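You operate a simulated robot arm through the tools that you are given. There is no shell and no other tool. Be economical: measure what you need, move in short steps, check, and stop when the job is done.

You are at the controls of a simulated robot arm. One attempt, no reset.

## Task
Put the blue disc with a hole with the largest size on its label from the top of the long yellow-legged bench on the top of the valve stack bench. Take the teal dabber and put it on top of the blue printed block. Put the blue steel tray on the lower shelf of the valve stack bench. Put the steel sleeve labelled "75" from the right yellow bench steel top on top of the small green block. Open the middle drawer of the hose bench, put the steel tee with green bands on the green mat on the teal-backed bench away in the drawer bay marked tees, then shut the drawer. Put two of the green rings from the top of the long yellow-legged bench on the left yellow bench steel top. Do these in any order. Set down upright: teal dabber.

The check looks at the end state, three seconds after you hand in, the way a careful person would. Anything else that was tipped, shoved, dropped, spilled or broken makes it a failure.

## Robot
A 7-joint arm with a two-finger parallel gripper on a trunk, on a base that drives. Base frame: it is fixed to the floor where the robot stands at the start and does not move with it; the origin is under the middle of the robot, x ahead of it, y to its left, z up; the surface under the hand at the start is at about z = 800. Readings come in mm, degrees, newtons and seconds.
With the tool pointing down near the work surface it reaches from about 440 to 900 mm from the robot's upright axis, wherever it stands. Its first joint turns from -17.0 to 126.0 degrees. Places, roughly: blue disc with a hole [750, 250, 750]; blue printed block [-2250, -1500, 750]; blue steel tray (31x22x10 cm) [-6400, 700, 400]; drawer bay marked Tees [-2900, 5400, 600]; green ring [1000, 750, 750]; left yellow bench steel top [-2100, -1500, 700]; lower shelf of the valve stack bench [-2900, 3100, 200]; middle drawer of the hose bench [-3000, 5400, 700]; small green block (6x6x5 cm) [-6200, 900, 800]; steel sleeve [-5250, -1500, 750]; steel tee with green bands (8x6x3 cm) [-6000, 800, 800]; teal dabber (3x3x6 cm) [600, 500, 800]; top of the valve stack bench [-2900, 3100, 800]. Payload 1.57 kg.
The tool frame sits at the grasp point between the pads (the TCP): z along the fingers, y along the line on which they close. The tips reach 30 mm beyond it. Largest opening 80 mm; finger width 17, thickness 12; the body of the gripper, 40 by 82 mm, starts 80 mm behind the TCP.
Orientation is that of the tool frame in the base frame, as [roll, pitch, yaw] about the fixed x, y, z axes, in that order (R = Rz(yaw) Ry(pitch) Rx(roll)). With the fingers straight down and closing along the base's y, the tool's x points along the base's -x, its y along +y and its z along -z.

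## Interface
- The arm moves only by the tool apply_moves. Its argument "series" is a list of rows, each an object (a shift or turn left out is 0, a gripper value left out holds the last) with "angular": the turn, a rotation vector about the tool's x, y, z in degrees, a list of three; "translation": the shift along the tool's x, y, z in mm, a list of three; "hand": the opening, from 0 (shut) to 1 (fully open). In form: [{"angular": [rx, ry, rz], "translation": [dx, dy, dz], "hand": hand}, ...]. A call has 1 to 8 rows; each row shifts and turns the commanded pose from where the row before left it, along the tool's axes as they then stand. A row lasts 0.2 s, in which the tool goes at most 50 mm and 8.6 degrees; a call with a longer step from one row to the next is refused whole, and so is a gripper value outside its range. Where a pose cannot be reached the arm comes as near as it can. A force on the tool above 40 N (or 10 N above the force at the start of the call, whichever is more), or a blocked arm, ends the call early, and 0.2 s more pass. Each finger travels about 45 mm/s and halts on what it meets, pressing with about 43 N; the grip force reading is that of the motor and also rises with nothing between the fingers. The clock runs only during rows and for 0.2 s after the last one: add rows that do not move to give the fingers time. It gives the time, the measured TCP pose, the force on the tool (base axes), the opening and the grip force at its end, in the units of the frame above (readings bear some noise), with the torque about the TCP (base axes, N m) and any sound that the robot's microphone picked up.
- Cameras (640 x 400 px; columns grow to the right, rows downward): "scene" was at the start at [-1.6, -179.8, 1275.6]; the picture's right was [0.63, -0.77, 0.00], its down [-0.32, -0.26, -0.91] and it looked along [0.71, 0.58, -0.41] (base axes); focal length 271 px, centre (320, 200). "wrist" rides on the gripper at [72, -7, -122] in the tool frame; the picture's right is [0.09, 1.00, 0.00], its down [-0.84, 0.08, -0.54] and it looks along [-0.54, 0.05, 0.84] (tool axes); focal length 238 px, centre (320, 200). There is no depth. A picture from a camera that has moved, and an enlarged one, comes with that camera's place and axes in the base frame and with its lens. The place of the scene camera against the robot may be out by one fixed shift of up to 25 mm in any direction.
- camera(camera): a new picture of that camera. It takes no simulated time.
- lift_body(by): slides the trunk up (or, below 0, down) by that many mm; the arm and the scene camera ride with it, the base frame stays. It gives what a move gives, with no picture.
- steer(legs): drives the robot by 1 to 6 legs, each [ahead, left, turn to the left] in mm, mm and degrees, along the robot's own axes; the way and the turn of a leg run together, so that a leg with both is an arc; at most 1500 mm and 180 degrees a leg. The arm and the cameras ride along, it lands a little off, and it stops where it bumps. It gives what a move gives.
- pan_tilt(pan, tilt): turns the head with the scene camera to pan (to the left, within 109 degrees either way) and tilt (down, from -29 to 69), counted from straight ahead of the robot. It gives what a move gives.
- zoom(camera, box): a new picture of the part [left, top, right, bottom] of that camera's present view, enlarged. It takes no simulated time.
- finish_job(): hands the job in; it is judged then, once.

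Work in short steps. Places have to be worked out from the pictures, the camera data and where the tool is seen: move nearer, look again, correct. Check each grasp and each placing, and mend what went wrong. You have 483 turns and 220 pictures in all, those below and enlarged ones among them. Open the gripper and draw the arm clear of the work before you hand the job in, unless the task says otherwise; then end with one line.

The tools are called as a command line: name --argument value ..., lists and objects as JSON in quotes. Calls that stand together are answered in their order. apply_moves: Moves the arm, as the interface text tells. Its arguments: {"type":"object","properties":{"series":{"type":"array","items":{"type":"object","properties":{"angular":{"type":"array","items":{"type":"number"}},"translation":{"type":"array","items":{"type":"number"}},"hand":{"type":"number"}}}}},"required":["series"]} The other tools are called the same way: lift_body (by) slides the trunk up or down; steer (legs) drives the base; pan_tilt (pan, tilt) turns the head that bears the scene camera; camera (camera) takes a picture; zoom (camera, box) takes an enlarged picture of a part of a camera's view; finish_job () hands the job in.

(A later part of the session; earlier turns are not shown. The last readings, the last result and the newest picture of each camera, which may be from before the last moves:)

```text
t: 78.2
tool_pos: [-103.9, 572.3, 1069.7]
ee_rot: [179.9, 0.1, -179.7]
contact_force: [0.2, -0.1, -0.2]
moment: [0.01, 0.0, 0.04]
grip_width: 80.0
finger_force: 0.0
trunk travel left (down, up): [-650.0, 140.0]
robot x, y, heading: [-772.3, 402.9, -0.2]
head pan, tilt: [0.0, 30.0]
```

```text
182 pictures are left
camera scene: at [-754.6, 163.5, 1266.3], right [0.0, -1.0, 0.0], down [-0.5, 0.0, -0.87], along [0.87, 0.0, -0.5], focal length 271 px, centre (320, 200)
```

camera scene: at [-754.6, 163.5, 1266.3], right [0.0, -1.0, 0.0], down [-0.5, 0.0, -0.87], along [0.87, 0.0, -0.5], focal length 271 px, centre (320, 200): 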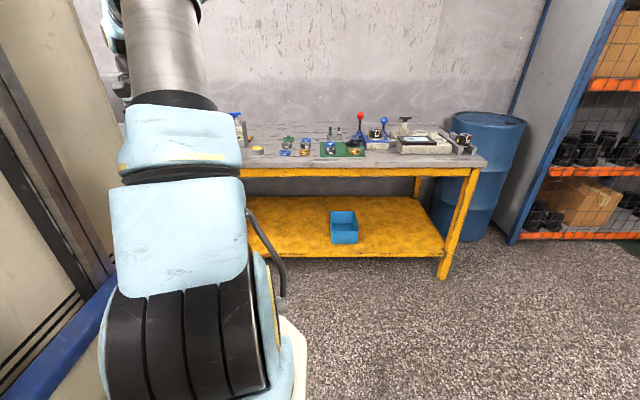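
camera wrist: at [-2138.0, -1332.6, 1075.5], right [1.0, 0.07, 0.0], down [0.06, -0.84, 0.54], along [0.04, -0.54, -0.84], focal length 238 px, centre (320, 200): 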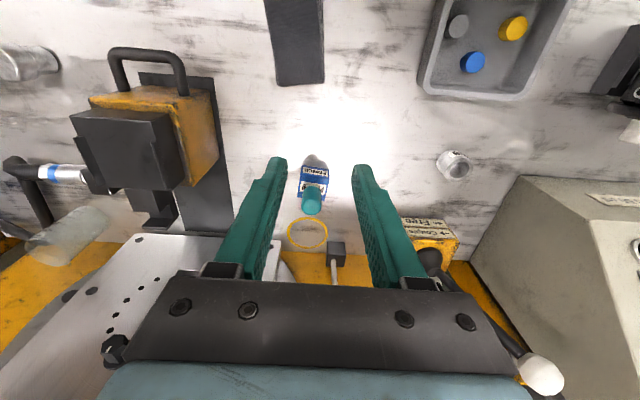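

Clear path; drive up to the bench for the near ring at ≈(553,622).

steer --legs '[[765, 60, 0]]'

apply_moves --series '[{"translation": [45, 0, 0]}, {"translation": [45, 0, 0]}, {"translation": [30, 0, 20]}, {}]'

camera --camera "wrist"

```text
t: 82.2
tool_pos: [635.5, 601.1, 1069.3]
ee_rot: [180.0, 0.1, 178.7]
contact_force: [0.2, 0.8, -0.5]
moment: [0.03, 0.02, -0.01]
grip_width: 80.2
finger_force: 0.1
trunk travel left (down, up): [-650.0, 140.0]
robot x, y, heading: [-36.9, 447.8, -1.6]
head pan, tilt: [0.0, 30.0]
```

```text
t: 83.2
tool_pos: [523.5, 597.8, 1046.6]
ee_rot: [179.9, -0.2, 178.6]
contact_force: [0.8, 0.3, 0.4]
moment: [0.0, 0.03, -0.03]
grip_width: 80.3
finger_force: 0.0
trunk travel left (down, up): [-650.0, 140.0]
robot x, y, heading: [-38.8, 445.6, -1.9]
head pan, tilt: [0.0, 30.0]
```

```text
181 pictures are left
camera wrist: at [451.1, 593.1, 1168.0], right [-0.07, 1.0, 0.0], down [0.84, 0.05, 0.54], along [0.54, 0.04, -0.84], focal length 238 px, centre (320, 200)
```

wrist: 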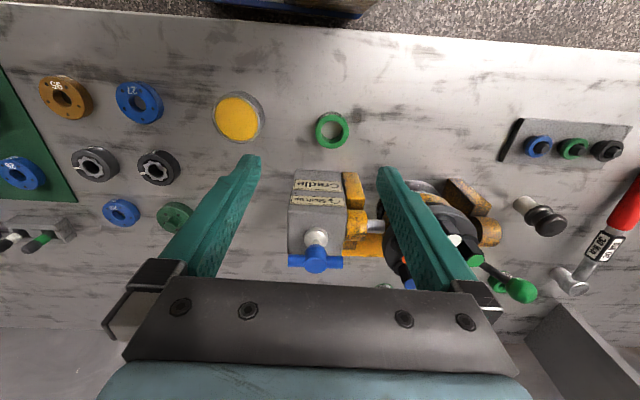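

zoom --camera "wrist" --box '[260, 80, 400, 180]'

```text
4.00 times, centred on (330, 130) of wrist
camera zoom: at [451.1, 593.1, 1168.0], right [-0.07, 1.0, 0.0], down [0.84, 0.05, 0.54], along [0.54, 0.04, -0.84], focal length 953 px, centre (280, 480)
```

zoom: 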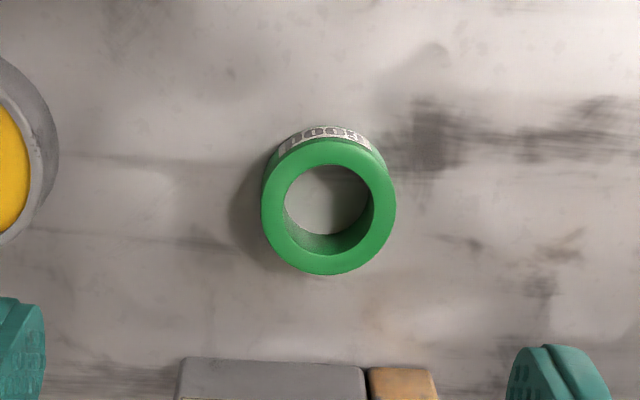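

Ring: ~50 mm OD centred ≈(555,620). Align and descend to z≈875, then check.

apply_moves --series '[{"translation": [-31, 22, 0]}, {"translation": [0, 0, 45]}, {"translation": [0, 0, 45]}, {"translation": [0, 0, 45]}, {"translation": [0, 0, 36]}, {}]'

camera --camera "wrist"

```text
t: 84.6
tool_pos: [550.7, 625.9, 875.3]
ee_rot: [179.8, 0.1, 178.9]
contact_force: [0.3, -0.7, -0.3]
moment: [-0.03, -0.02, 0.03]
grip_width: 79.8
finger_force: 0.0
trunk travel left (down, up): [-650.0, 140.0]
robot x, y, heading: [-36.2, 447.4, -1.8]
head pan, tilt: [0.0, 30.0]
```

```text
179 pictures are left
camera wrist: at [478.3, 621.2, 997.2], right [-0.07, 1.0, 0.0], down [0.84, 0.06, 0.54], along [0.54, 0.04, -0.84], focal length 238 px, centre (320, 200)
```

wrist: 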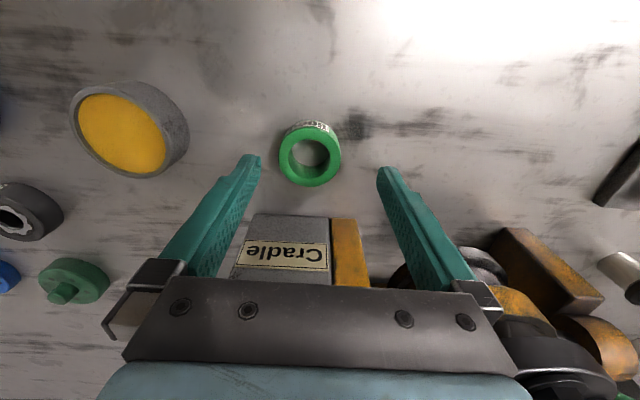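

Ring at (554,619); correct and descend to z≈832, then close.

apply_moves --series '[{"translation": [-3, -7, 20]}, {"translation": [0, 0, 23]}, {"hand": 0.4}, {"hand": 0.4}, {"hand": 0.4}, {"hand": 0.4}]'

camera --camera "wrist"

```text
t: 86.0
tool_pos: [552.2, 617.6, 835.5]
ee_rot: [179.9, 0.2, 178.8]
contact_force: [-0.6, 0.1, -0.4]
moment: [0.0, -0.01, 0.02]
grip_width: 47.4
finger_force: 32.0
trunk travel left (down, up): [-650.0, 140.0]
robot x, y, heading: [-34.9, 450.6, -1.6]
head pan, tilt: [0.0, 30.0]
```

```text
178 pictures are left
camera wrist: at [480.1, 613.2, 956.8], right [-0.07, 1.0, 0.0], down [0.84, 0.06, 0.54], along [0.54, 0.04, -0.84], focal length 238 px, centre (320, 200)
```

wrist: 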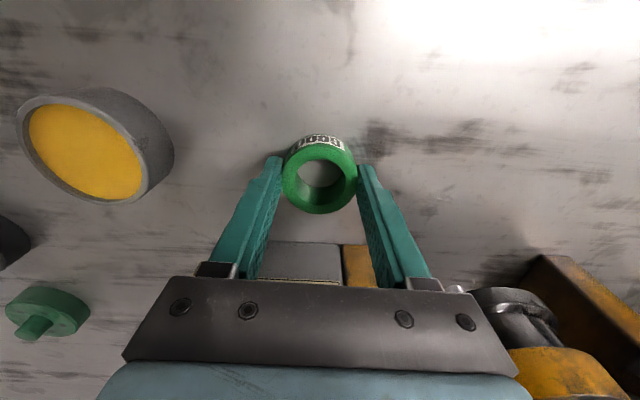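

Ring gripped. Lift and drive the reverse route to the yellow skid.

apply_moves --series '[{"translation": [0, 0, -35]}, {"translation": [0, 0, -45]}, {"translation": [0, 0, -45]}, {"translation": [0, 0, -45]}, {"translation": [0, 0, -45]}, {}]'

camera --camera "wrist"

steer --legs '[[-740, 0, 0], [0, -950, 0], [-1450, 0, 0], [0, 0, -90]]'

camera --camera "wrist"

```text
t: 87.4
tool_pos: [550.8, 615.6, 1051.7]
ee_rot: [180.0, 0.0, 178.8]
contact_force: [0.7, 1.2, -0.2]
moment: [-0.03, -0.01, 0.0]
grip_width: 46.4
finger_force: 43.3
trunk travel left (down, up): [-650.0, 140.0]
robot x, y, heading: [-33.2, 447.7, -1.7]
head pan, tilt: [0.0, 30.0]
```

```text
177 pictures are left
camera wrist: at [478.5, 611.8, 1172.9], right [-0.07, 1.0, 0.0], down [0.84, 0.06, 0.54], along [0.54, 0.04, -0.84], focal length 238 px, centre (320, 200)
```

wrist: 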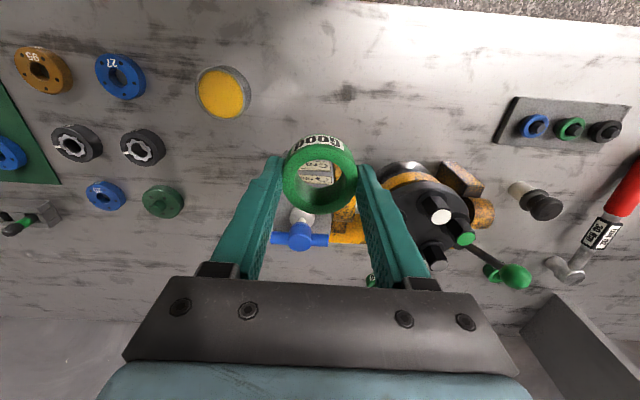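

```text
t: 106.6
tool_pos: [-2099.3, -997.7, 1050.6]
ee_rot: [179.9, 0.0, 90.4]
contact_force: [-0.5, 0.4, -0.4]
moment: [-0.03, -0.01, 0.0]
grip_width: 44.7
finger_force: 43.1
trunk travel left (down, up): [-650.0, 140.0]
robot x, y, heading: [-2286.0, -413.5, -90.4]
head pan, tilt: [0.0, 30.0]
```

```text
176 pictures are left
camera wrist: at [-2108.4, -924.3, 1172.5], right [1.0, 0.1, 0.0], down [0.08, -0.84, 0.54], along [0.06, -0.54, -0.84], focal length 238 px, centre (320, 200)
```

wrist: 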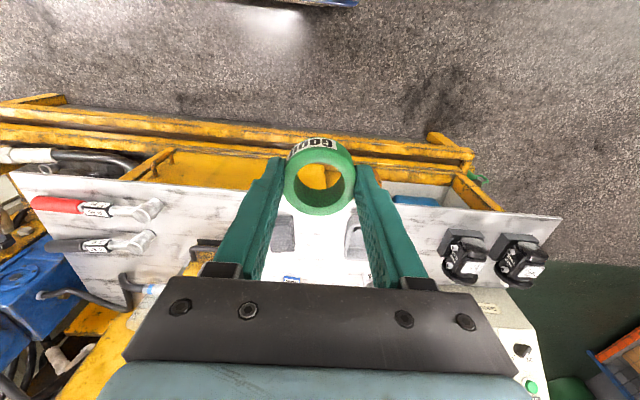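

Grip width is shrinking (47→44.7); check the ring for slippage.

zoom --camera "wrist" --box '[230, 110, 410, 240]'

```text
3.08 times, centred on (320, 175) of wrist
camera zoom: at [-2108.4, -924.3, 1172.5], right [1.0, 0.1, 0.0], down [0.08, -0.84, 0.54], along [0.06, -0.54, -0.84], focal length 733 px, centre (320, 277)
```

zoom: 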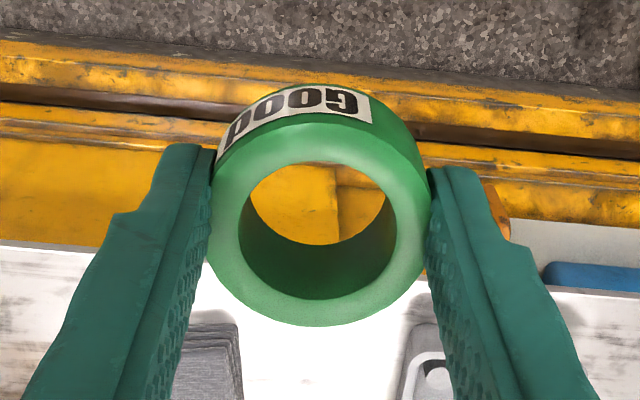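

The ring ("Good") is held squarely; it is likely just slightly soft. Advance 300 mm and look at the placing spot.

steer --legs '[[290, 0, 0]]'

camera --camera "wrist"

```text
t: 108.7
tool_pos: [-2101.4, -1290.2, 1050.1]
ee_rot: [179.9, 0.1, 90.3]
contact_force: [-0.2, 0.2, 0.1]
moment: [-0.04, 0.02, 0.01]
grip_width: 45.0
finger_force: 42.9
trunk travel left (down, up): [-650.0, 140.0]
robot x, y, heading: [-2283.8, -709.3, -90.4]
head pan, tilt: [0.0, 30.0]
```

```text
174 pictures are left
camera wrist: at [-2109.9, -1217.7, 1172.5], right [1.0, 0.1, 0.0], down [0.08, -0.84, 0.54], along [0.05, -0.54, -0.84], focal length 238 px, centre (320, 200)
```

wrist: 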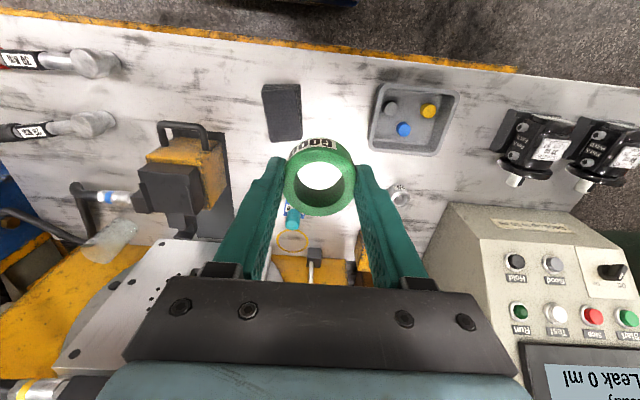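

Free spot ≈(-2055,-1425). Move there and lower to z≈765.

apply_moves --series '[{"translation": [-45, 16, 0]}, {"translation": [-45, 15, 0]}, {"translation": [-45, 15, 10]}, {"translation": [0, 0, 48]}, {"translation": [0, 0, 48]}, {"translation": [0, 0, 48]}, {"translation": [0, 0, 48]}, {}]'

apply_moves --series '[{"translation": [0, 0, 45]}, {"translation": [0, 0, 38]}, {}]'

camera --camera "wrist"

```text
t: 110.5
tool_pos: [-2053.1, -1424.2, 847.8]
ee_rot: [179.9, 0.0, 90.3]
contact_force: [-0.2, -0.6, 0.7]
moment: [-0.03, 0.01, -0.01]
grip_width: 44.6
finger_force: 43.2
trunk travel left (down, up): [-650.0, 140.0]
robot x, y, heading: [-2285.2, -709.6, -90.2]
head pan, tilt: [0.0, 30.0]
```

```text
t: 111.2
tool_pos: [-2054.0, -1425.2, 767.2]
ee_rot: [179.9, 0.0, 90.4]
contact_force: [-0.2, 0.0, -1.8]
moment: [-0.01, 0.02, -0.02]
grip_width: 44.5
finger_force: 42.8
trunk travel left (down, up): [-650.0, 140.0]
robot x, y, heading: [-2288.0, -709.5, -90.4]
head pan, tilt: [0.0, 30.0]
```

```text
173 pictures are left
camera wrist: at [-2061.9, -1353.0, 888.5], right [1.0, 0.1, 0.0], down [0.08, -0.84, 0.54], along [0.05, -0.54, -0.84], focal length 238 px, centre (320, 200)
```

wrist: 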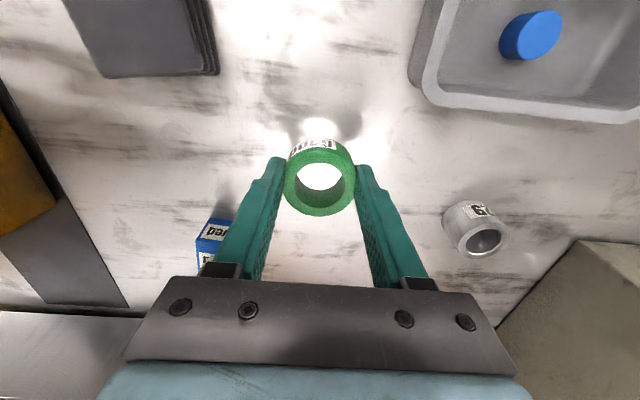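

apply_moves --series '[{"translation": [0, 0, 18]}, {"translation": [0, 0, 4]}, {"translation": [0, 0, 4]}, {"translation": [0, 0, 4]}, {"translation": [0, 0, 3]}, {}]'

```text
t: 112.7
tool_pos: [-2052.7, -1425.9, 734.1]
ee_rot: [179.8, 0.3, 90.2]
contact_force: [-5.6, 5.6, 26.8]
moment: [0.3, 0.34, -0.02]
grip_width: 44.5
finger_force: 42.7
trunk travel left (down, up): [-650.0, 140.0]
robot x, y, heading: [-2286.9, -712.5, -90.3]
head pan, tilt: [0.0, 30.0]
```

Contact at 734 (surface ≈699). Relieve and release.

apply_moves --series '[{"translation": [0, 0, -2]}, {"hand": 0.65}, {"hand": 0.75}, {"hand": 0.8}, {"translation": [0, 0, -25]}, {"translation": [0, 0, -45]}, {"translation": [0, 0, -45]}, {}]'

camera --camera "wrist"

```text
t: 114.5
tool_pos: [-2054.7, -1423.6, 851.3]
ee_rot: [179.9, -0.1, 90.1]
contact_force: [-0.1, -0.3, 1.0]
moment: [0.01, 0.02, 0.03]
grip_width: 64.0
finger_force: 0.1
trunk travel left (down, up): [-650.0, 140.0]
robot x, y, heading: [-2283.3, -708.2, -90.3]
head pan, tilt: [0.0, 30.0]
```

```text
172 pictures are left
camera wrist: at [-2061.3, -1350.9, 973.6], right [1.0, 0.1, 0.0], down [0.08, -0.84, 0.54], along [0.05, -0.54, -0.84], focal length 238 px, centre (320, 200)
```

wrist: 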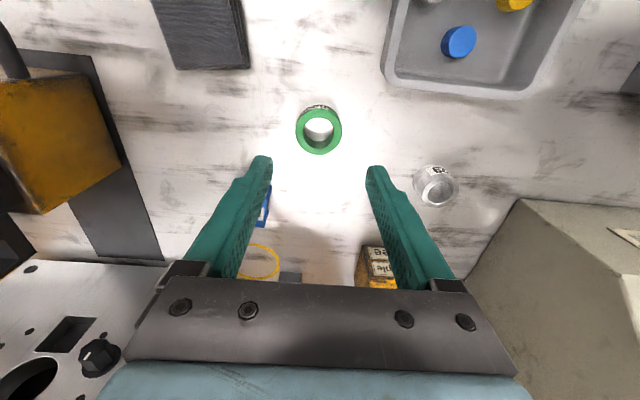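

Ring placed flat. Raise, then return for the next ring; check the dabber on the way.

apply_moves --series '[{"translation": [0, 0, -45]}, {"translation": [0, 0, -45]}, {"translation": [45, 0, -45]}, {"translation": [45, 0, -40], "hand": 1}, {}]'

camera --camera "wrist"

steer --legs '[[-230, 0, 0], [0, 0, 90], [1450, 0, 0], [0, 1350, 0]]'

```text
refused: row 3 steps farther than a row can; nothing moved
```

```text
171 pictures are left
camera wrist: at [-2061.3, -1350.9, 973.6], right [1.0, 0.1, 0.0], down [0.08, -0.84, 0.54], along [0.05, -0.54, -0.84], focal length 238 px, centre (320, 200)
```

wrist: 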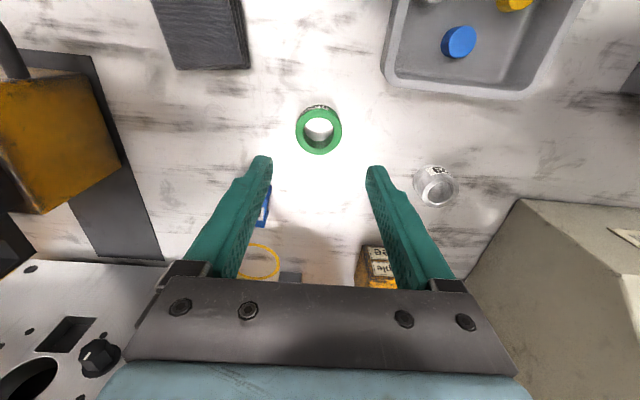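

```text
t: 133.3
tool_pos: [-109.9, 1115.8, 852.7]
ee_rot: [179.9, 0.1, -179.2]
contact_force: [0.4, 0.5, 0.5]
moment: [-0.04, -0.01, 0.03]
grip_width: 64.0
finger_force: 0.1
trunk travel left (down, up): [-650.0, 140.0]
robot x, y, heading: [-820.2, 879.2, 0.5]
head pan, tilt: [0.0, 30.0]
```

I must raise the arm first next time; nothing was hit. Raise now, then approach the bench.

apply_moves --series '[{"translation": [0, 0, -45]}, {"translation": [0, 0, -45]}, {"translation": [0, -40, -25]}, {"translation": [0, -40, -25]}, {"translation": [0, -40, -25], "hand": 1}, {"translation": [0, -20, -25]}, {}]'

camera --camera "scene"

```text
t: 134.9
tool_pos: [-106.7, 972.7, 1042.7]
ee_rot: [179.9, 0.1, -179.2]
contact_force: [0.9, 0.3, 0.0]
moment: [0.0, -0.02, 0.0]
grip_width: 80.0
finger_force: 0.2
trunk travel left (down, up): [-650.0, 140.0]
robot x, y, heading: [-825.3, 878.7, 0.1]
head pan, tilt: [0.0, 30.0]
```

```text
170 pictures are left
camera scene: at [-802.9, 640.3, 1266.3], right [0.01, -1.0, 0.0], down [-0.5, 0.0, -0.87], along [0.87, 0.0, -0.5], focal length 271 px, centre (320, 200)
```

scene: 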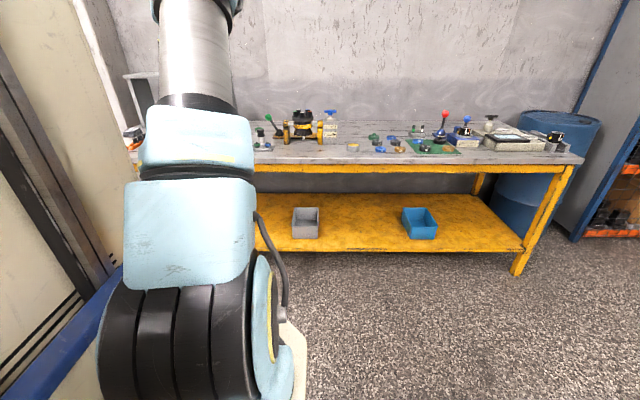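

steer --legs '[[800, 0, 0]]'

camera --camera "wrist"

```text
t: 139.2
tool_pos: [693.0, 949.9, 1042.5]
ee_rot: [180.0, 0.1, 179.4]
contact_force: [0.2, 0.3, -1.1]
moment: [-0.01, -0.04, 0.02]
grip_width: 79.7
finger_force: 0.0
trunk travel left (down, up): [-650.0, 140.0]
robot x, y, heading: [-22.5, 870.7, -1.0]
head pan, tilt: [0.0, 30.0]
```

```text
169 pictures are left
camera wrist: at [621.6, 944.4, 1164.3], right [-0.08, 1.0, 0.0], down [0.84, 0.07, 0.54], along [0.54, 0.05, -0.84], focal length 238 px, centre (320, 200)
```

wrist: 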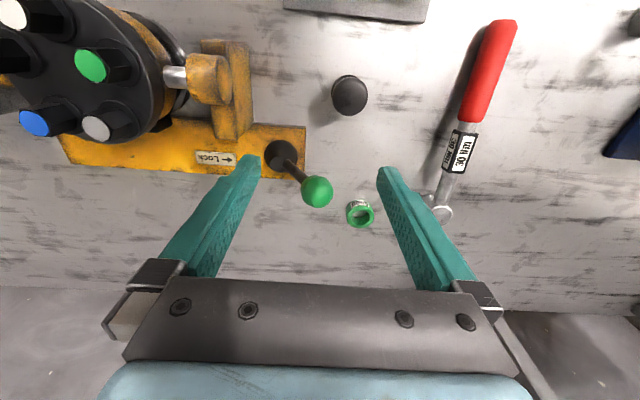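

Ring 3 at ≈(871,1040), next to a lever knob. I shift left and slightly ahead to bring it in reach.

steer --legs '[[30, 130, 1]]'

apply_moves --series '[{"translation": [-45, -8, 0]}, {"translation": [-45, -8, 0]}, {"translation": [-20, -8, 0]}, {}]'

camera --camera "wrist"

```text
t: 140.4
tool_pos: [723.6, 1089.4, 1042.6]
ee_rot: [180.0, 0.1, -179.5]
contact_force: [0.5, 0.7, 0.3]
moment: [0.01, -0.02, 0.0]
grip_width: 80.1
finger_force: 0.0
trunk travel left (down, up): [-650.0, 140.0]
robot x, y, heading: [7.4, 996.8, -0.2]
head pan, tilt: [0.0, 30.0]
```

```text
t: 141.4
tool_pos: [835.4, 1067.0, 1043.1]
ee_rot: [179.9, 0.1, -179.4]
contact_force: [0.4, -0.1, 0.7]
moment: [0.0, -0.02, 0.03]
grip_width: 79.9
finger_force: 0.1
trunk travel left (down, up): [-650.0, 140.0]
robot x, y, heading: [6.7, 998.6, 0.2]
head pan, tilt: [0.0, 30.0]
```

```text
168 pictures are left
camera wrist: at [762.7, 1060.2, 1164.6], right [-0.1, 0.99, 0.0], down [0.84, 0.08, 0.54], along [0.54, 0.06, -0.84], focal length 238 px, centre (320, 200)
```

wrist: 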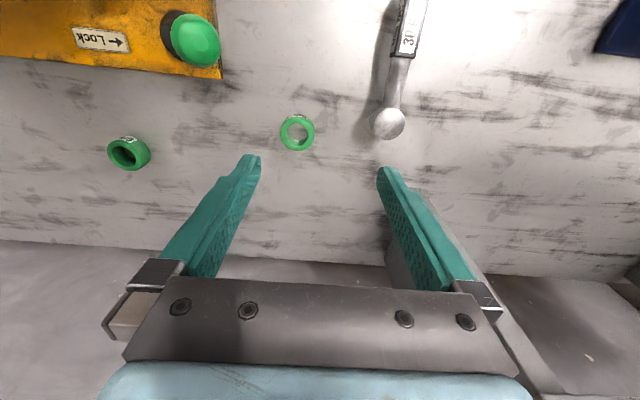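

Ring 3 at ≈(872,1039). Align, descend to 875.

apply_moves --series '[{"translation": [-37, -28, 0]}, {"translation": [0, 0, 45]}, {"translation": [0, 0, 45]}, {"translation": [0, 0, 45]}, {"translation": [0, 0, 33]}, {}]'

camera --camera "wrist"

```text
t: 142.8
tool_pos: [872.1, 1036.5, 876.6]
ee_rot: [179.9, 0.1, -179.4]
contact_force: [-0.6, -0.3, -0.9]
moment: [0.02, -0.04, 0.01]
grip_width: 80.0
finger_force: 0.1
trunk travel left (down, up): [-650.0, 140.0]
robot x, y, heading: [8.6, 997.3, 0.1]
head pan, tilt: [0.0, 30.0]
```

```text
167 pictures are left
camera wrist: at [800.2, 1029.2, 998.3], right [-0.1, 0.99, 0.0], down [0.84, 0.08, 0.54], along [0.54, 0.06, -0.84], focal length 238 px, centre (320, 200)
```

wrist: 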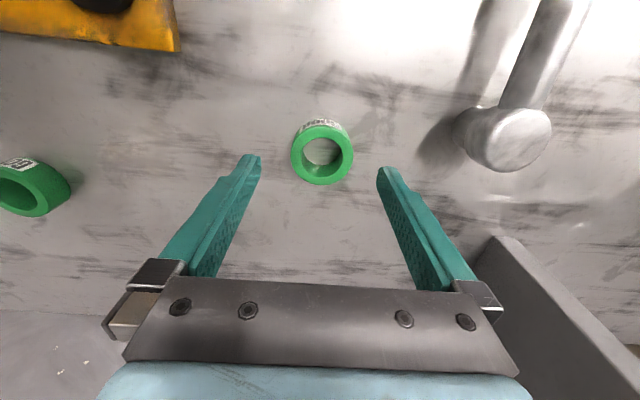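

apply_moves --series '[{"translation": [-1, 2, 22]}, {"translation": [0, 0, 20]}, {"hand": 0.4}, {"hand": 0.4}, {"hand": 0.4}, {"hand": 0.4}, {"hand": 0.4}]'

apply_moves --series '[{"translation": [0, 0, -35]}, {"translation": [0, 0, -45]}, {"translation": [0, 0, -45]}, {"translation": [0, 0, -45]}, {"translation": [35, 0, -30]}, {"translation": [45, 0, 0]}, {"translation": [45, 0, 0]}, {}]'

camera --camera "wrist"

```text
t: 144.4
tool_pos: [871.4, 1038.1, 834.3]
ee_rot: [179.9, 0.1, -179.4]
contact_force: [0.5, 0.7, 0.6]
moment: [0.0, 0.01, -0.02]
grip_width: 47.4
finger_force: 42.1
trunk travel left (down, up): [-650.0, 140.0]
robot x, y, heading: [11.3, 996.0, 0.0]
head pan, tilt: [0.0, 30.0]
```

```text
t: 146.2
tool_pos: [742.9, 1038.5, 1035.4]
ee_rot: [179.9, 0.1, -179.5]
contact_force: [0.4, 0.0, 0.4]
moment: [0.05, -0.02, -0.04]
grip_width: 46.5
finger_force: 43.2
trunk travel left (down, up): [-650.0, 140.0]
robot x, y, heading: [7.1, 998.8, -0.0]
head pan, tilt: [0.0, 30.0]
```

```text
166 pictures are left
camera wrist: at [671.4, 1031.5, 1155.8], right [-0.1, 0.99, 0.0], down [0.84, 0.08, 0.54], along [0.54, 0.06, -0.84], focal length 238 px, centre (320, 200)
```

wrist: 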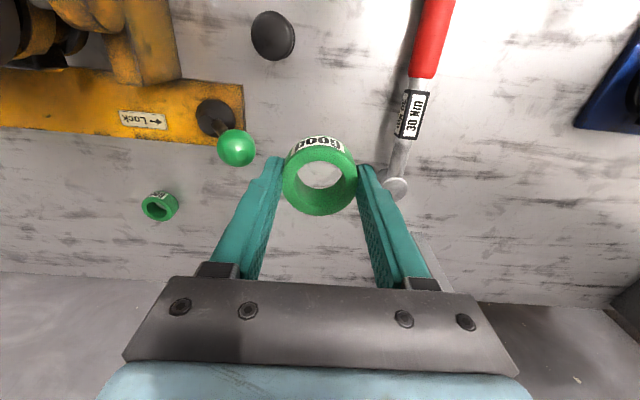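

Second ring held ("Good" too). Drive back to the yellow skid.

steer --legs '[[-780, 0, 0], [0, -1450, 0], [-1480, 0, 0], [0, 0, -90], [240, 0, 0]]'

camera --camera "wrist"

```text
t: 169.2
tool_pos: [-2134.4, -1472.7, 1035.0]
ee_rot: [179.9, 0.1, 91.6]
contact_force: [-0.6, -0.5, 0.4]
moment: [0.02, 0.01, 0.04]
grip_width: 44.6
finger_force: 42.6
trunk travel left (down, up): [-650.0, 140.0]
robot x, y, heading: [-2187.5, -736.7, -89.2]
head pan, tilt: [0.0, 30.0]
```

```text
165 pictures are left
camera wrist: at [-2143.1, -1400.4, 1155.8], right [0.99, 0.12, 0.0], down [0.1, -0.83, 0.54], along [0.07, -0.54, -0.84], focal length 238 px, centre (320, 200)
```

wrist: 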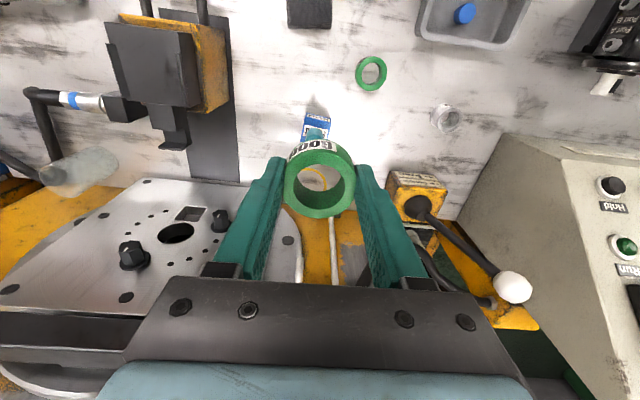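

Dabber and ring 1 stand fine. Move to the second spot (-2066,-1325) and lower.

apply_moves --series '[{"translation": [36.5, 18, 0]}, {"translation": [36.5, 18, 0]}, {"translation": [36.5, 18, 0]}, {"translation": [36.5, 18, 0]}, {"translation": [0, 0, 48]}, {"translation": [0, 0, 48]}, {"translation": [0, 0, 48]}, {}]'

camera --camera "wrist"

```text
t: 171.0
tool_pos: [-2064.5, -1325.0, 889.5]
ee_rot: [179.9, 0.0, 91.6]
contact_force: [0.1, -0.3, -0.3]
moment: [0.02, 0.01, 0.01]
grip_width: 44.8
finger_force: 43.0
trunk travel left (down, up): [-650.0, 140.0]
robot x, y, heading: [-2185.5, -738.0, -88.9]
head pan, tilt: [0.0, 30.0]
```

```text
164 pictures are left
camera wrist: at [-2074.4, -1252.0, 1011.2], right [0.99, 0.12, 0.0], down [0.1, -0.83, 0.54], along [0.07, -0.54, -0.84], focal length 238 px, centre (320, 200)
```

wrist: 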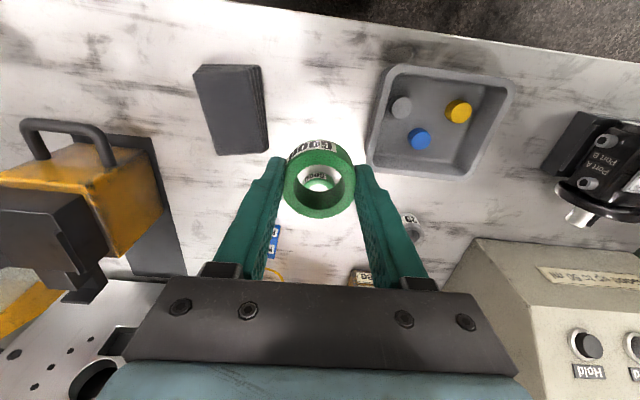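

apply_moves --series '[{"translation": [0, 0, 48]}, {"translation": [0, 0, 48]}, {"translation": [0, 0, 46]}, {"translation": [0, 0, 5]}, {"translation": [0, 0, 4]}, {"translation": [0, 0, 4]}, {"translation": [0, 0, 3]}, {}]'

```text
t: 172.8
tool_pos: [-2065.4, -1323.6, 731.8]
ee_rot: [180.0, 0.1, 91.7]
contact_force: [-6.1, 8.2, 30.4]
moment: [0.24, 0.26, -0.1]
grip_width: 44.3
finger_force: 43.0
trunk travel left (down, up): [-650.0, 140.0]
robot x, y, heading: [-2188.7, -737.6, -88.9]
head pan, tilt: [0.0, 30.0]
```

Contact. Release and lift.

apply_moves --series '[{"translation": [0, 0, -2]}, {"hand": 0.65}, {"hand": 0.75}, {"hand": 0.8}, {"translation": [0, 0, -25]}, {"translation": [0, 0, -45]}, {"translation": [0, 0, -45]}, {"translation": [0, 0, -45]}]'

apply_moves --series '[{"translation": [0, 0, -45]}, {"translation": [0, 0, -45]}, {"translation": [0, 0, -45]}, {"translation": [30, 0, -30], "hand": 1}, {}]'

camera --camera "wrist"

```text
t: 174.6
tool_pos: [-2065.3, -1322.4, 891.8]
ee_rot: [179.9, -0.1, 91.6]
contact_force: [-0.1, 0.3, -0.7]
moment: [0.04, 0.02, 0.02]
grip_width: 63.8
finger_force: 0.1
trunk travel left (down, up): [-650.0, 140.0]
robot x, y, heading: [-2190.7, -738.8, -89.0]
head pan, tilt: [0.0, 30.0]
```

```text
t: 175.8
tool_pos: [-2066.5, -1292.6, 1058.2]
ee_rot: [179.9, 0.0, 91.6]
contact_force: [-1.0, 0.0, 0.0]
moment: [0.0, 0.01, -0.02]
grip_width: 80.0
finger_force: 0.1
trunk travel left (down, up): [-650.0, 140.0]
robot x, y, heading: [-2188.2, -738.3, -89.1]
head pan, tilt: [0.0, 30.0]
```

```text
163 pictures are left
camera wrist: at [-2075.5, -1220.1, 1180.6], right [0.99, 0.12, 0.0], down [0.1, -0.83, 0.54], along [0.07, -0.54, -0.84], focal length 238 px, centre (320, 200)
```

wrist: 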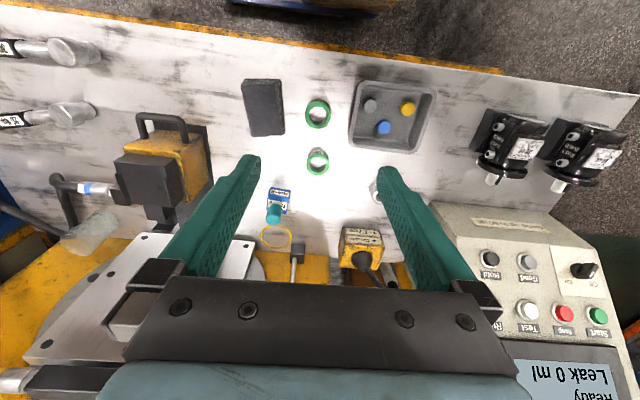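

Both rings are down, dabber fine. Next: the 29 disc. Drive back to the long bench.

steer --legs '[[-250, 0, 0], [0, 0, 89.5], [1400, 0, 0], [0, 600, 0], [750, 0, 0]]'

camera --camera "wrist"

```text
t: 194.9
tool_pos: [522.1, 341.3, 1059.6]
ee_rot: [179.8, 0.1, -176.0]
contact_force: [0.3, 0.4, 0.1]
moment: [0.0, 0.0, 0.02]
grip_width: 79.6
finger_force: 0.1
trunk travel left (down, up): [-650.0, 140.0]
robot x, y, heading: [-25.0, 195.1, 3.5]
head pan, tilt: [0.0, 30.0]
```

```text
162 pictures are left
camera wrist: at [449.1, 330.2, 1180.3], right [-0.16, 0.99, 0.0], down [0.83, 0.14, 0.54], along [0.54, 0.09, -0.84], focal length 238 px, centre (320, 200)
```

wrist: 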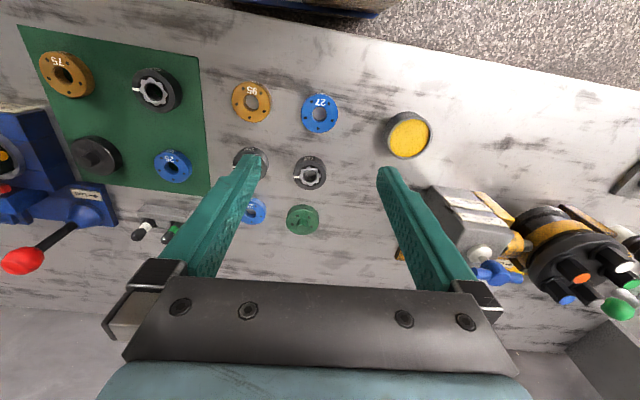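

apply_moves --series '[{"translation": [-40, -27, 0]}, {"translation": [-40, -27, 0]}, {"translation": [-40, -27, 0]}, {"translation": [-40, -27, 20]}, {"translation": [0, 0, 40]}, {}]'

camera --camera "wrist"

```text
refused: row 4 steps farther than a row can; nothing moved
```

```text
161 pictures are left
camera wrist: at [449.1, 330.2, 1180.3], right [-0.16, 0.99, 0.0], down [0.83, 0.14, 0.54], along [0.54, 0.09, -0.84], focal length 238 px, centre (320, 200)
```

wrist: 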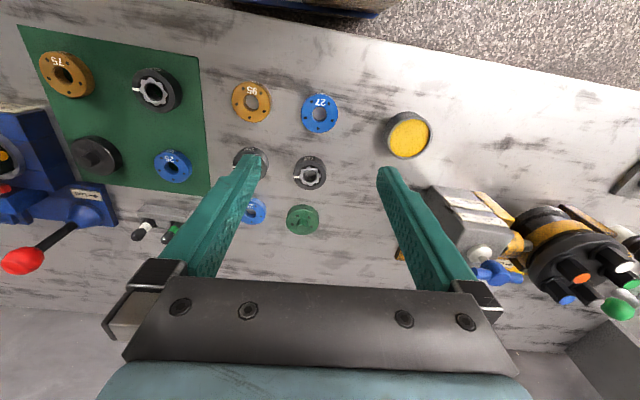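

Norm just over 50; redo.

apply_moves --series '[{"translation": [-40, -27, 0]}, {"translation": [-40, -27, 0]}, {"translation": [-40, -27, 0]}, {"translation": [-40, -27, 0]}, {"translation": [0, 0, 45]}, {"translation": [0, 0, 30]}, {}]'

camera --camera "wrist"

```text
t: 196.5
tool_pos: [690.6, 246.0, 984.6]
ee_rot: [179.9, 0.1, -176.0]
contact_force: [0.1, 1.0, 0.8]
moment: [0.01, -0.01, -0.01]
grip_width: 80.3
finger_force: 0.0
trunk travel left (down, up): [-650.0, 140.0]
robot x, y, heading: [-29.4, 198.4, 3.4]
head pan, tilt: [0.0, 30.0]
```

```text
160 pictures are left
camera wrist: at [618.0, 235.2, 1105.5], right [-0.16, 0.99, 0.0], down [0.83, 0.14, 0.54], along [0.54, 0.09, -0.84], focal length 238 px, centre (320, 200)
```

wrist: 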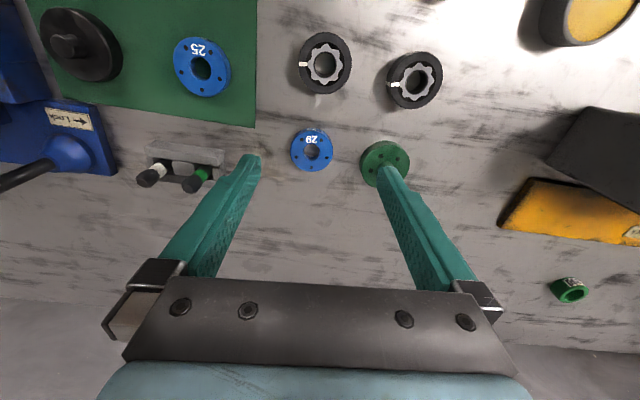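

Disc 29 at (734,244), ~56 mm. Align and descend to 872.

apply_moves --series '[{"translation": [-43, -5.5, 0]}, {"translation": [0, 0, 45]}, {"translation": [0, 0, 45]}, {"translation": [0, 0, 22]}, {}]'

camera --camera "wrist"

```text
t: 197.7
tool_pos: [732.2, 245.8, 873.1]
ee_rot: [179.9, 0.1, -175.9]
contact_force: [-0.3, -0.2, -0.1]
moment: [-0.01, -0.01, -0.01]
grip_width: 80.0
finger_force: 0.1
trunk travel left (down, up): [-650.0, 140.0]
robot x, y, heading: [-29.3, 196.1, 3.3]
head pan, tilt: [0.0, 30.0]
```

```text
159 pictures are left
camera wrist: at [661.2, 234.4, 994.5], right [-0.16, 0.99, 0.0], down [0.83, 0.14, 0.54], along [0.54, 0.09, -0.84], focal length 238 px, centre (320, 200)
```

wrist: 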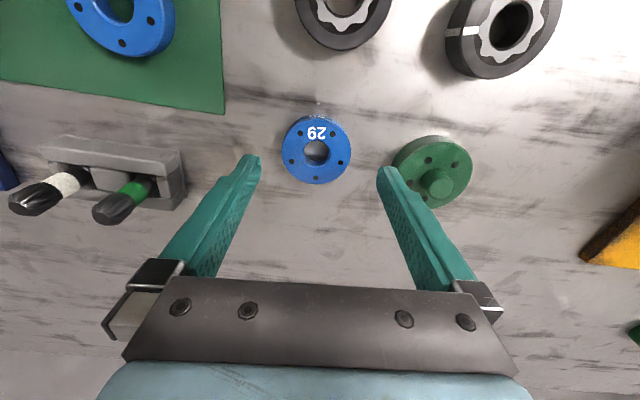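

apply_moves --series '[{"translation": [-2, -2.5, 20]}, {"translation": [0, 0, 18]}, {"translation": [0, 0, 2]}, {"translation": [0, 0, 2]}, {}]'

camera --camera "wrist"

```text
t: 198.9
tool_pos: [734.4, 239.5, 831.3]
ee_rot: [179.9, 0.0, -176.0]
contact_force: [-0.2, 0.1, -0.1]
moment: [0.0, 0.01, 0.01]
grip_width: 79.9
finger_force: 0.1
trunk travel left (down, up): [-650.0, 140.0]
robot x, y, heading: [-28.6, 195.1, 3.3]
head pan, tilt: [0.0, 30.0]
```

```text
158 pictures are left
camera wrist: at [662.2, 229.0, 952.5], right [-0.16, 0.99, 0.0], down [0.83, 0.14, 0.54], along [0.54, 0.09, -0.84], focal length 238 px, centre (320, 200)
```

wrist: 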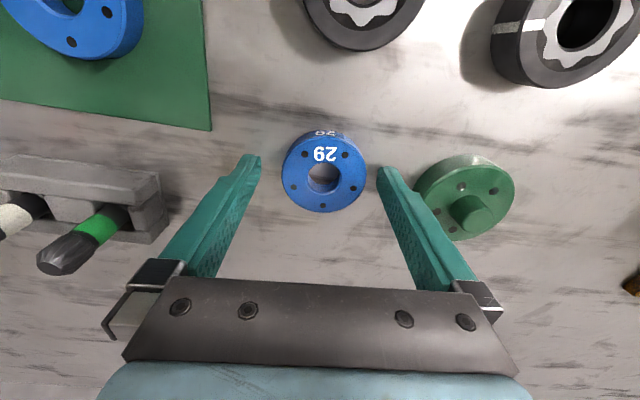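

Shift 3 mm and close.

apply_moves --series '[{"translation": [0, 3.5, 0]}, {"hand": 0.5}, {"hand": 0.5}, {"hand": 0.5}, {"hand": 0.5}, {}]'

apply_moves --series '[{"translation": [0, 0, -35]}, {"translation": [0, 0, -45]}, {"translation": [0, 0, -45]}, {"translation": [0, 0, -45]}, {"translation": [0, 0, -45]}, {"translation": [40, 0, 0]}, {}]'

camera --camera "wrist"

```text
t: 200.3
tool_pos: [733.9, 244.5, 831.6]
ee_rot: [180.0, 0.1, -176.0]
contact_force: [0.4, -1.5, 0.5]
moment: [-0.07, 0.03, 0.02]
grip_width: 55.3
finger_force: 43.2
trunk travel left (down, up): [-650.0, 140.0]
robot x, y, heading: [-25.1, 197.2, 3.5]
head pan, tilt: [0.0, 30.0]
```

```text
t: 201.9
tool_pos: [694.1, 242.8, 1045.1]
ee_rot: [179.9, 0.1, -176.1]
contact_force: [0.3, 0.3, -2.3]
moment: [0.0, 0.03, 0.04]
grip_width: 55.3
finger_force: 42.9
trunk travel left (down, up): [-650.0, 140.0]
robot x, y, heading: [-27.3, 196.3, 3.7]
head pan, tilt: [0.0, 30.0]
```

```text
157 pictures are left
camera wrist: at [622.2, 231.1, 1165.7], right [-0.16, 0.99, 0.0], down [0.83, 0.14, 0.54], along [0.54, 0.09, -0.84], focal length 238 px, centre (320, 200)
```

wrist: 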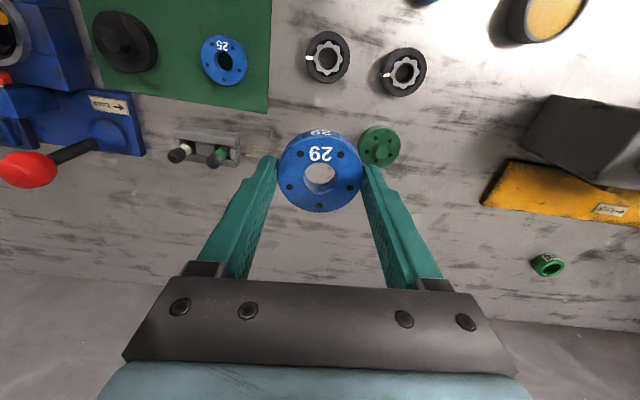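

Disc held. Back off from the bench and turn left to view the +y side.

steer --legs '[[-720, 0, 0], [0, 0, 87]]'

pan_tilt --pan -20 --tilt 12

camera --camera "scene"

```text
t: 209.5
tool_pos: [-751.8, 871.8, 1043.6]
ee_rot: [179.9, -0.1, -87.9]
contact_force: [0.6, 0.2, -2.6]
moment: [0.0, -0.01, 0.0]
grip_width: 55.3
finger_force: 43.8
trunk travel left (down, up): [-650.0, 140.0]
robot x, y, heading: [-728.7, 149.1, 91.6]
head pan, tilt: [0.0, 30.0]
```

```text
t: 210.3
tool_pos: [-752.3, 870.9, 1044.3]
ee_rot: [179.9, -0.1, -87.8]
contact_force: [0.6, -0.5, -3.1]
moment: [-0.04, 0.03, 0.02]
grip_width: 55.3
finger_force: 42.8
trunk travel left (down, up): [-650.0, 140.0]
robot x, y, heading: [-731.6, 147.6, 91.7]
head pan, tilt: [-20.0, 12.0]
```

```text
156 pictures are left
camera scene: at [-462.2, 155.1, 1295.3], right [0.95, -0.32, 0.0], down [-0.07, -0.2, -0.98], along [0.31, 0.93, -0.21], focal length 271 px, centre (320, 200)
```

scene: 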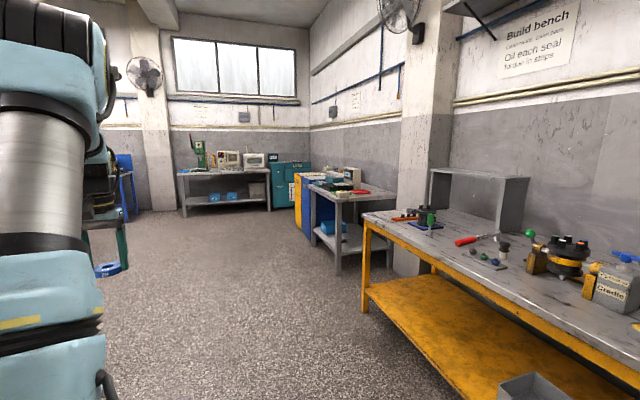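

Clear ahead. Drive on 1500 mm and turn left to face −x, then look toward the valve stack bench.

steer --legs '[[1500, 0, 0], [300, 0, 0], [0, 0, 60]]'

camera --camera "scene"

```text
t: 221.9
tool_pos: [-1401.2, 2261.8, 1044.3]
ee_rot: [179.9, 0.0, -27.6]
contact_force: [0.4, 0.6, -2.2]
moment: [-0.04, -0.03, 0.0]
grip_width: 55.5
finger_force: 43.2
trunk travel left (down, up): [-650.0, 140.0]
robot x, y, heading: [-762.1, 1921.9, 151.6]
head pan, tilt: [-20.0, 12.0]
```

```text
155 pictures are left
camera scene: at [-639.1, 2147.8, 1295.4], right [0.75, 0.67, 0.0], down [0.14, -0.15, -0.98], along [-0.65, 0.73, -0.21], focal length 271 px, centre (320, 200)
```

scene: 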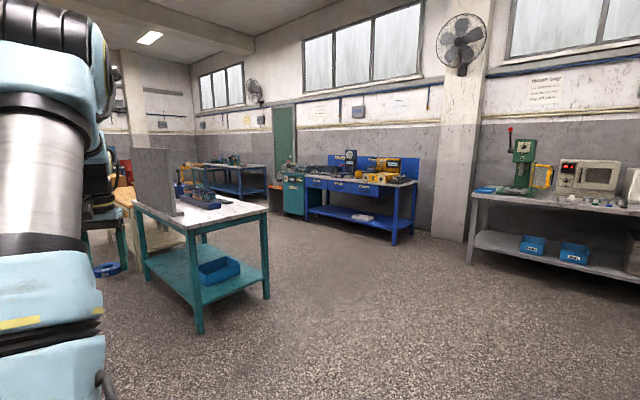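

The teal-legged bench with grey panel spans about x −3250…−2200, y 2810…3370. Zoom to see its top and shelf.

zoom --camera "scene" --box '[110, 130, 290, 340]'

```text
1.90 times, centred on (200, 235) of scene
camera zoom: at [-639.1, 2147.8, 1295.4], right [0.75, 0.67, 0.0], down [0.14, -0.15, -0.98], along [-0.65, 0.73, -0.21], focal length 516 px, centre (549, 133)
```

zoom: 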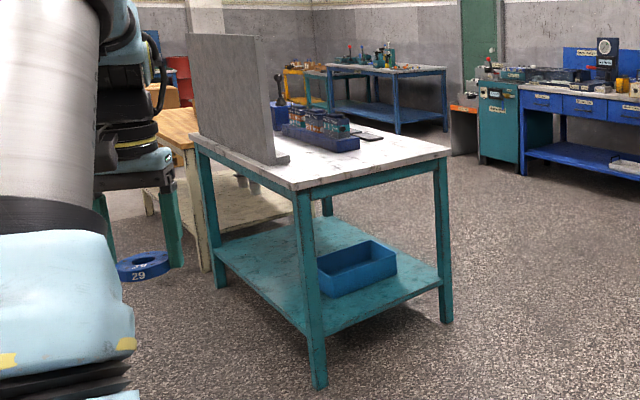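

Free top area around (-2320,3130). I turn to face −x, shift +y and approach the east end.

steer --legs '[[0, 0, 28.4], [0, -1200, 0], [600, 0, 0]]'

camera --camera "scene"

camera --camera "wrist"

```text
t: 232.3
tool_pos: [-2069.1, 3126.9, 1044.2]
ee_rot: [179.9, 0.0, -0.6]
contact_force: [-0.7, -0.6, -1.5]
moment: [-0.03, 0.01, -0.02]
grip_width: 55.2
finger_force: 43.3
trunk travel left (down, up): [-650.0, 140.0]
robot x, y, heading: [-1349.6, 3115.3, 179.0]
head pan, tilt: [-20.0, 12.0]
```

```text
153 pictures are left
camera scene: at [-1342.8, 3369.4, 1295.4], right [0.36, 0.93, 0.0], down [0.19, -0.07, -0.98], along [-0.91, 0.35, -0.21], focal length 271 px, centre (320, 200)
```

scene: 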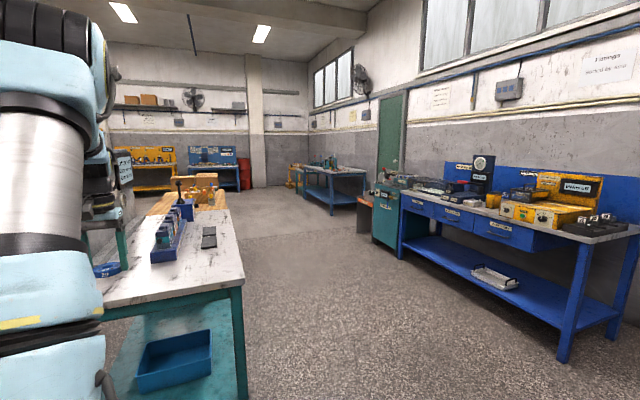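

```text
152 pictures are left
camera wrist: at [-1997.9, 3133.3, 1165.5], right [0.08, -1.0, 0.0], down [-0.84, -0.07, 0.54], along [-0.54, -0.05, -0.84], focal length 238 px, centre (320, 200)
```

wrist: 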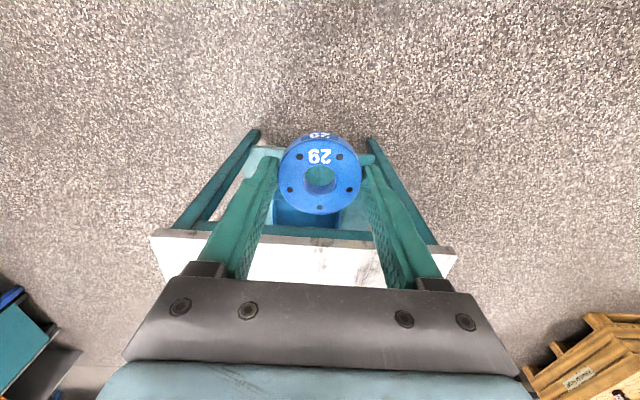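

The bench's near edge is at x≈−2322. Advance 300 mm and look at the top from the wrist.

steer --legs '[[300, 0, 0]]'

camera --camera "wrist"

```text
t: 234.4
tool_pos: [-2375.9, 3145.7, 1044.0]
ee_rot: [179.9, 0.0, -1.3]
contact_force: [0.5, -0.7, -2.3]
moment: [0.0, -0.04, -0.01]
grip_width: 55.2
finger_force: 42.6
trunk travel left (down, up): [-650.0, 140.0]
robot x, y, heading: [-1655.3, 3122.8, 178.0]
head pan, tilt: [-20.0, 12.0]
```

```text
151 pictures are left
camera wrist: at [-2304.4, 3150.6, 1165.5], right [0.07, -1.0, 0.0], down [-0.84, -0.06, 0.54], along [-0.54, -0.04, -0.84], focal length 238 px, centre (320, 200)
```

wrist: 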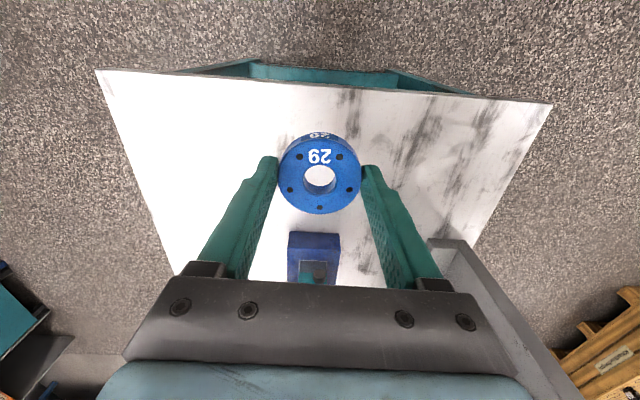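

Top z≈764, edge x≈−2353. Place disc at ≈(−2450,3160): move and lower to ~825.

apply_moves --series '[{"translation": [-37, -8, 0]}, {"translation": [-37, -8, 0]}, {"translation": [0, 0, 48]}, {"translation": [0, 0, 48]}, {"translation": [0, 0, 48]}, {"translation": [0, 0, 48]}, {"translation": [0, 0, 26]}, {}]'

camera --camera "wrist"

```text
t: 236.1
tool_pos: [-2451.3, 3161.3, 830.0]
ee_rot: [179.8, 0.3, -1.4]
contact_force: [12.0, 1.5, 21.1]
moment: [0.55, -0.73, -0.32]
grip_width: 55.0
finger_force: 43.1
trunk travel left (down, up): [-650.0, 140.0]
robot x, y, heading: [-1650.9, 3124.2, 178.2]
head pan, tilt: [-20.0, 12.0]
stopped in row 8: the force on the tool passed its limit at 46 N (the readings are from after the stop); the commanded pose is now the measured one
```

```text
150 pictures are left
camera wrist: at [-2379.3, 3167.2, 951.3], right [0.07, -1.0, 0.0], down [-0.84, -0.06, 0.55], along [-0.54, -0.04, -0.84], focal length 238 px, centre (320, 200)
```

wrist: 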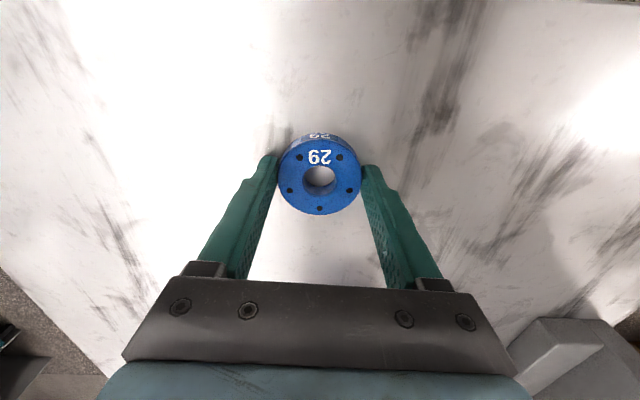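

Already in contact (top is ≈z 800). Release and lift.

apply_moves --series '[{"translation": [0, 0, -1]}, {}, {"hand": 0.75}, {"hand": 0.85}, {"hand": 0.9}, {}, {"translation": [0, 0, -25]}, {"translation": [0, 0, -45]}]'

camera --camera "wrist"

```text
t: 237.9
tool_pos: [-2451.0, 3159.6, 894.7]
ee_rot: [180.0, 0.2, -1.5]
contact_force: [-0.4, 0.1, 0.1]
moment: [-0.01, -0.03, 0.0]
grip_width: 71.9
finger_force: 0.0
trunk travel left (down, up): [-650.0, 140.0]
robot x, y, heading: [-1653.0, 3124.3, 178.2]
head pan, tilt: [-20.0, 12.0]
```

```text
149 pictures are left
camera wrist: at [-2378.6, 3166.0, 1016.5], right [0.07, -1.0, 0.0], down [-0.84, -0.06, 0.54], along [-0.54, -0.04, -0.84], focal length 238 px, centre (320, 200)
```

wrist: 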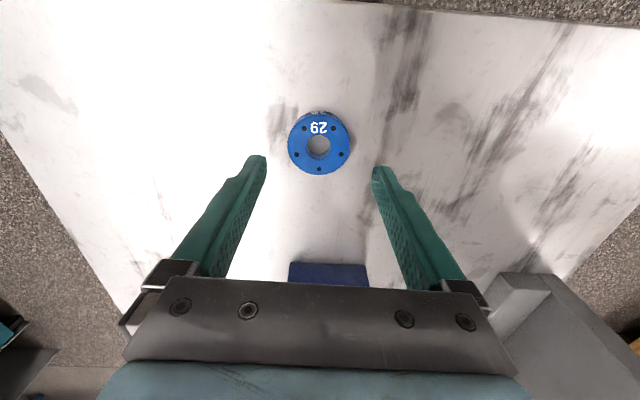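

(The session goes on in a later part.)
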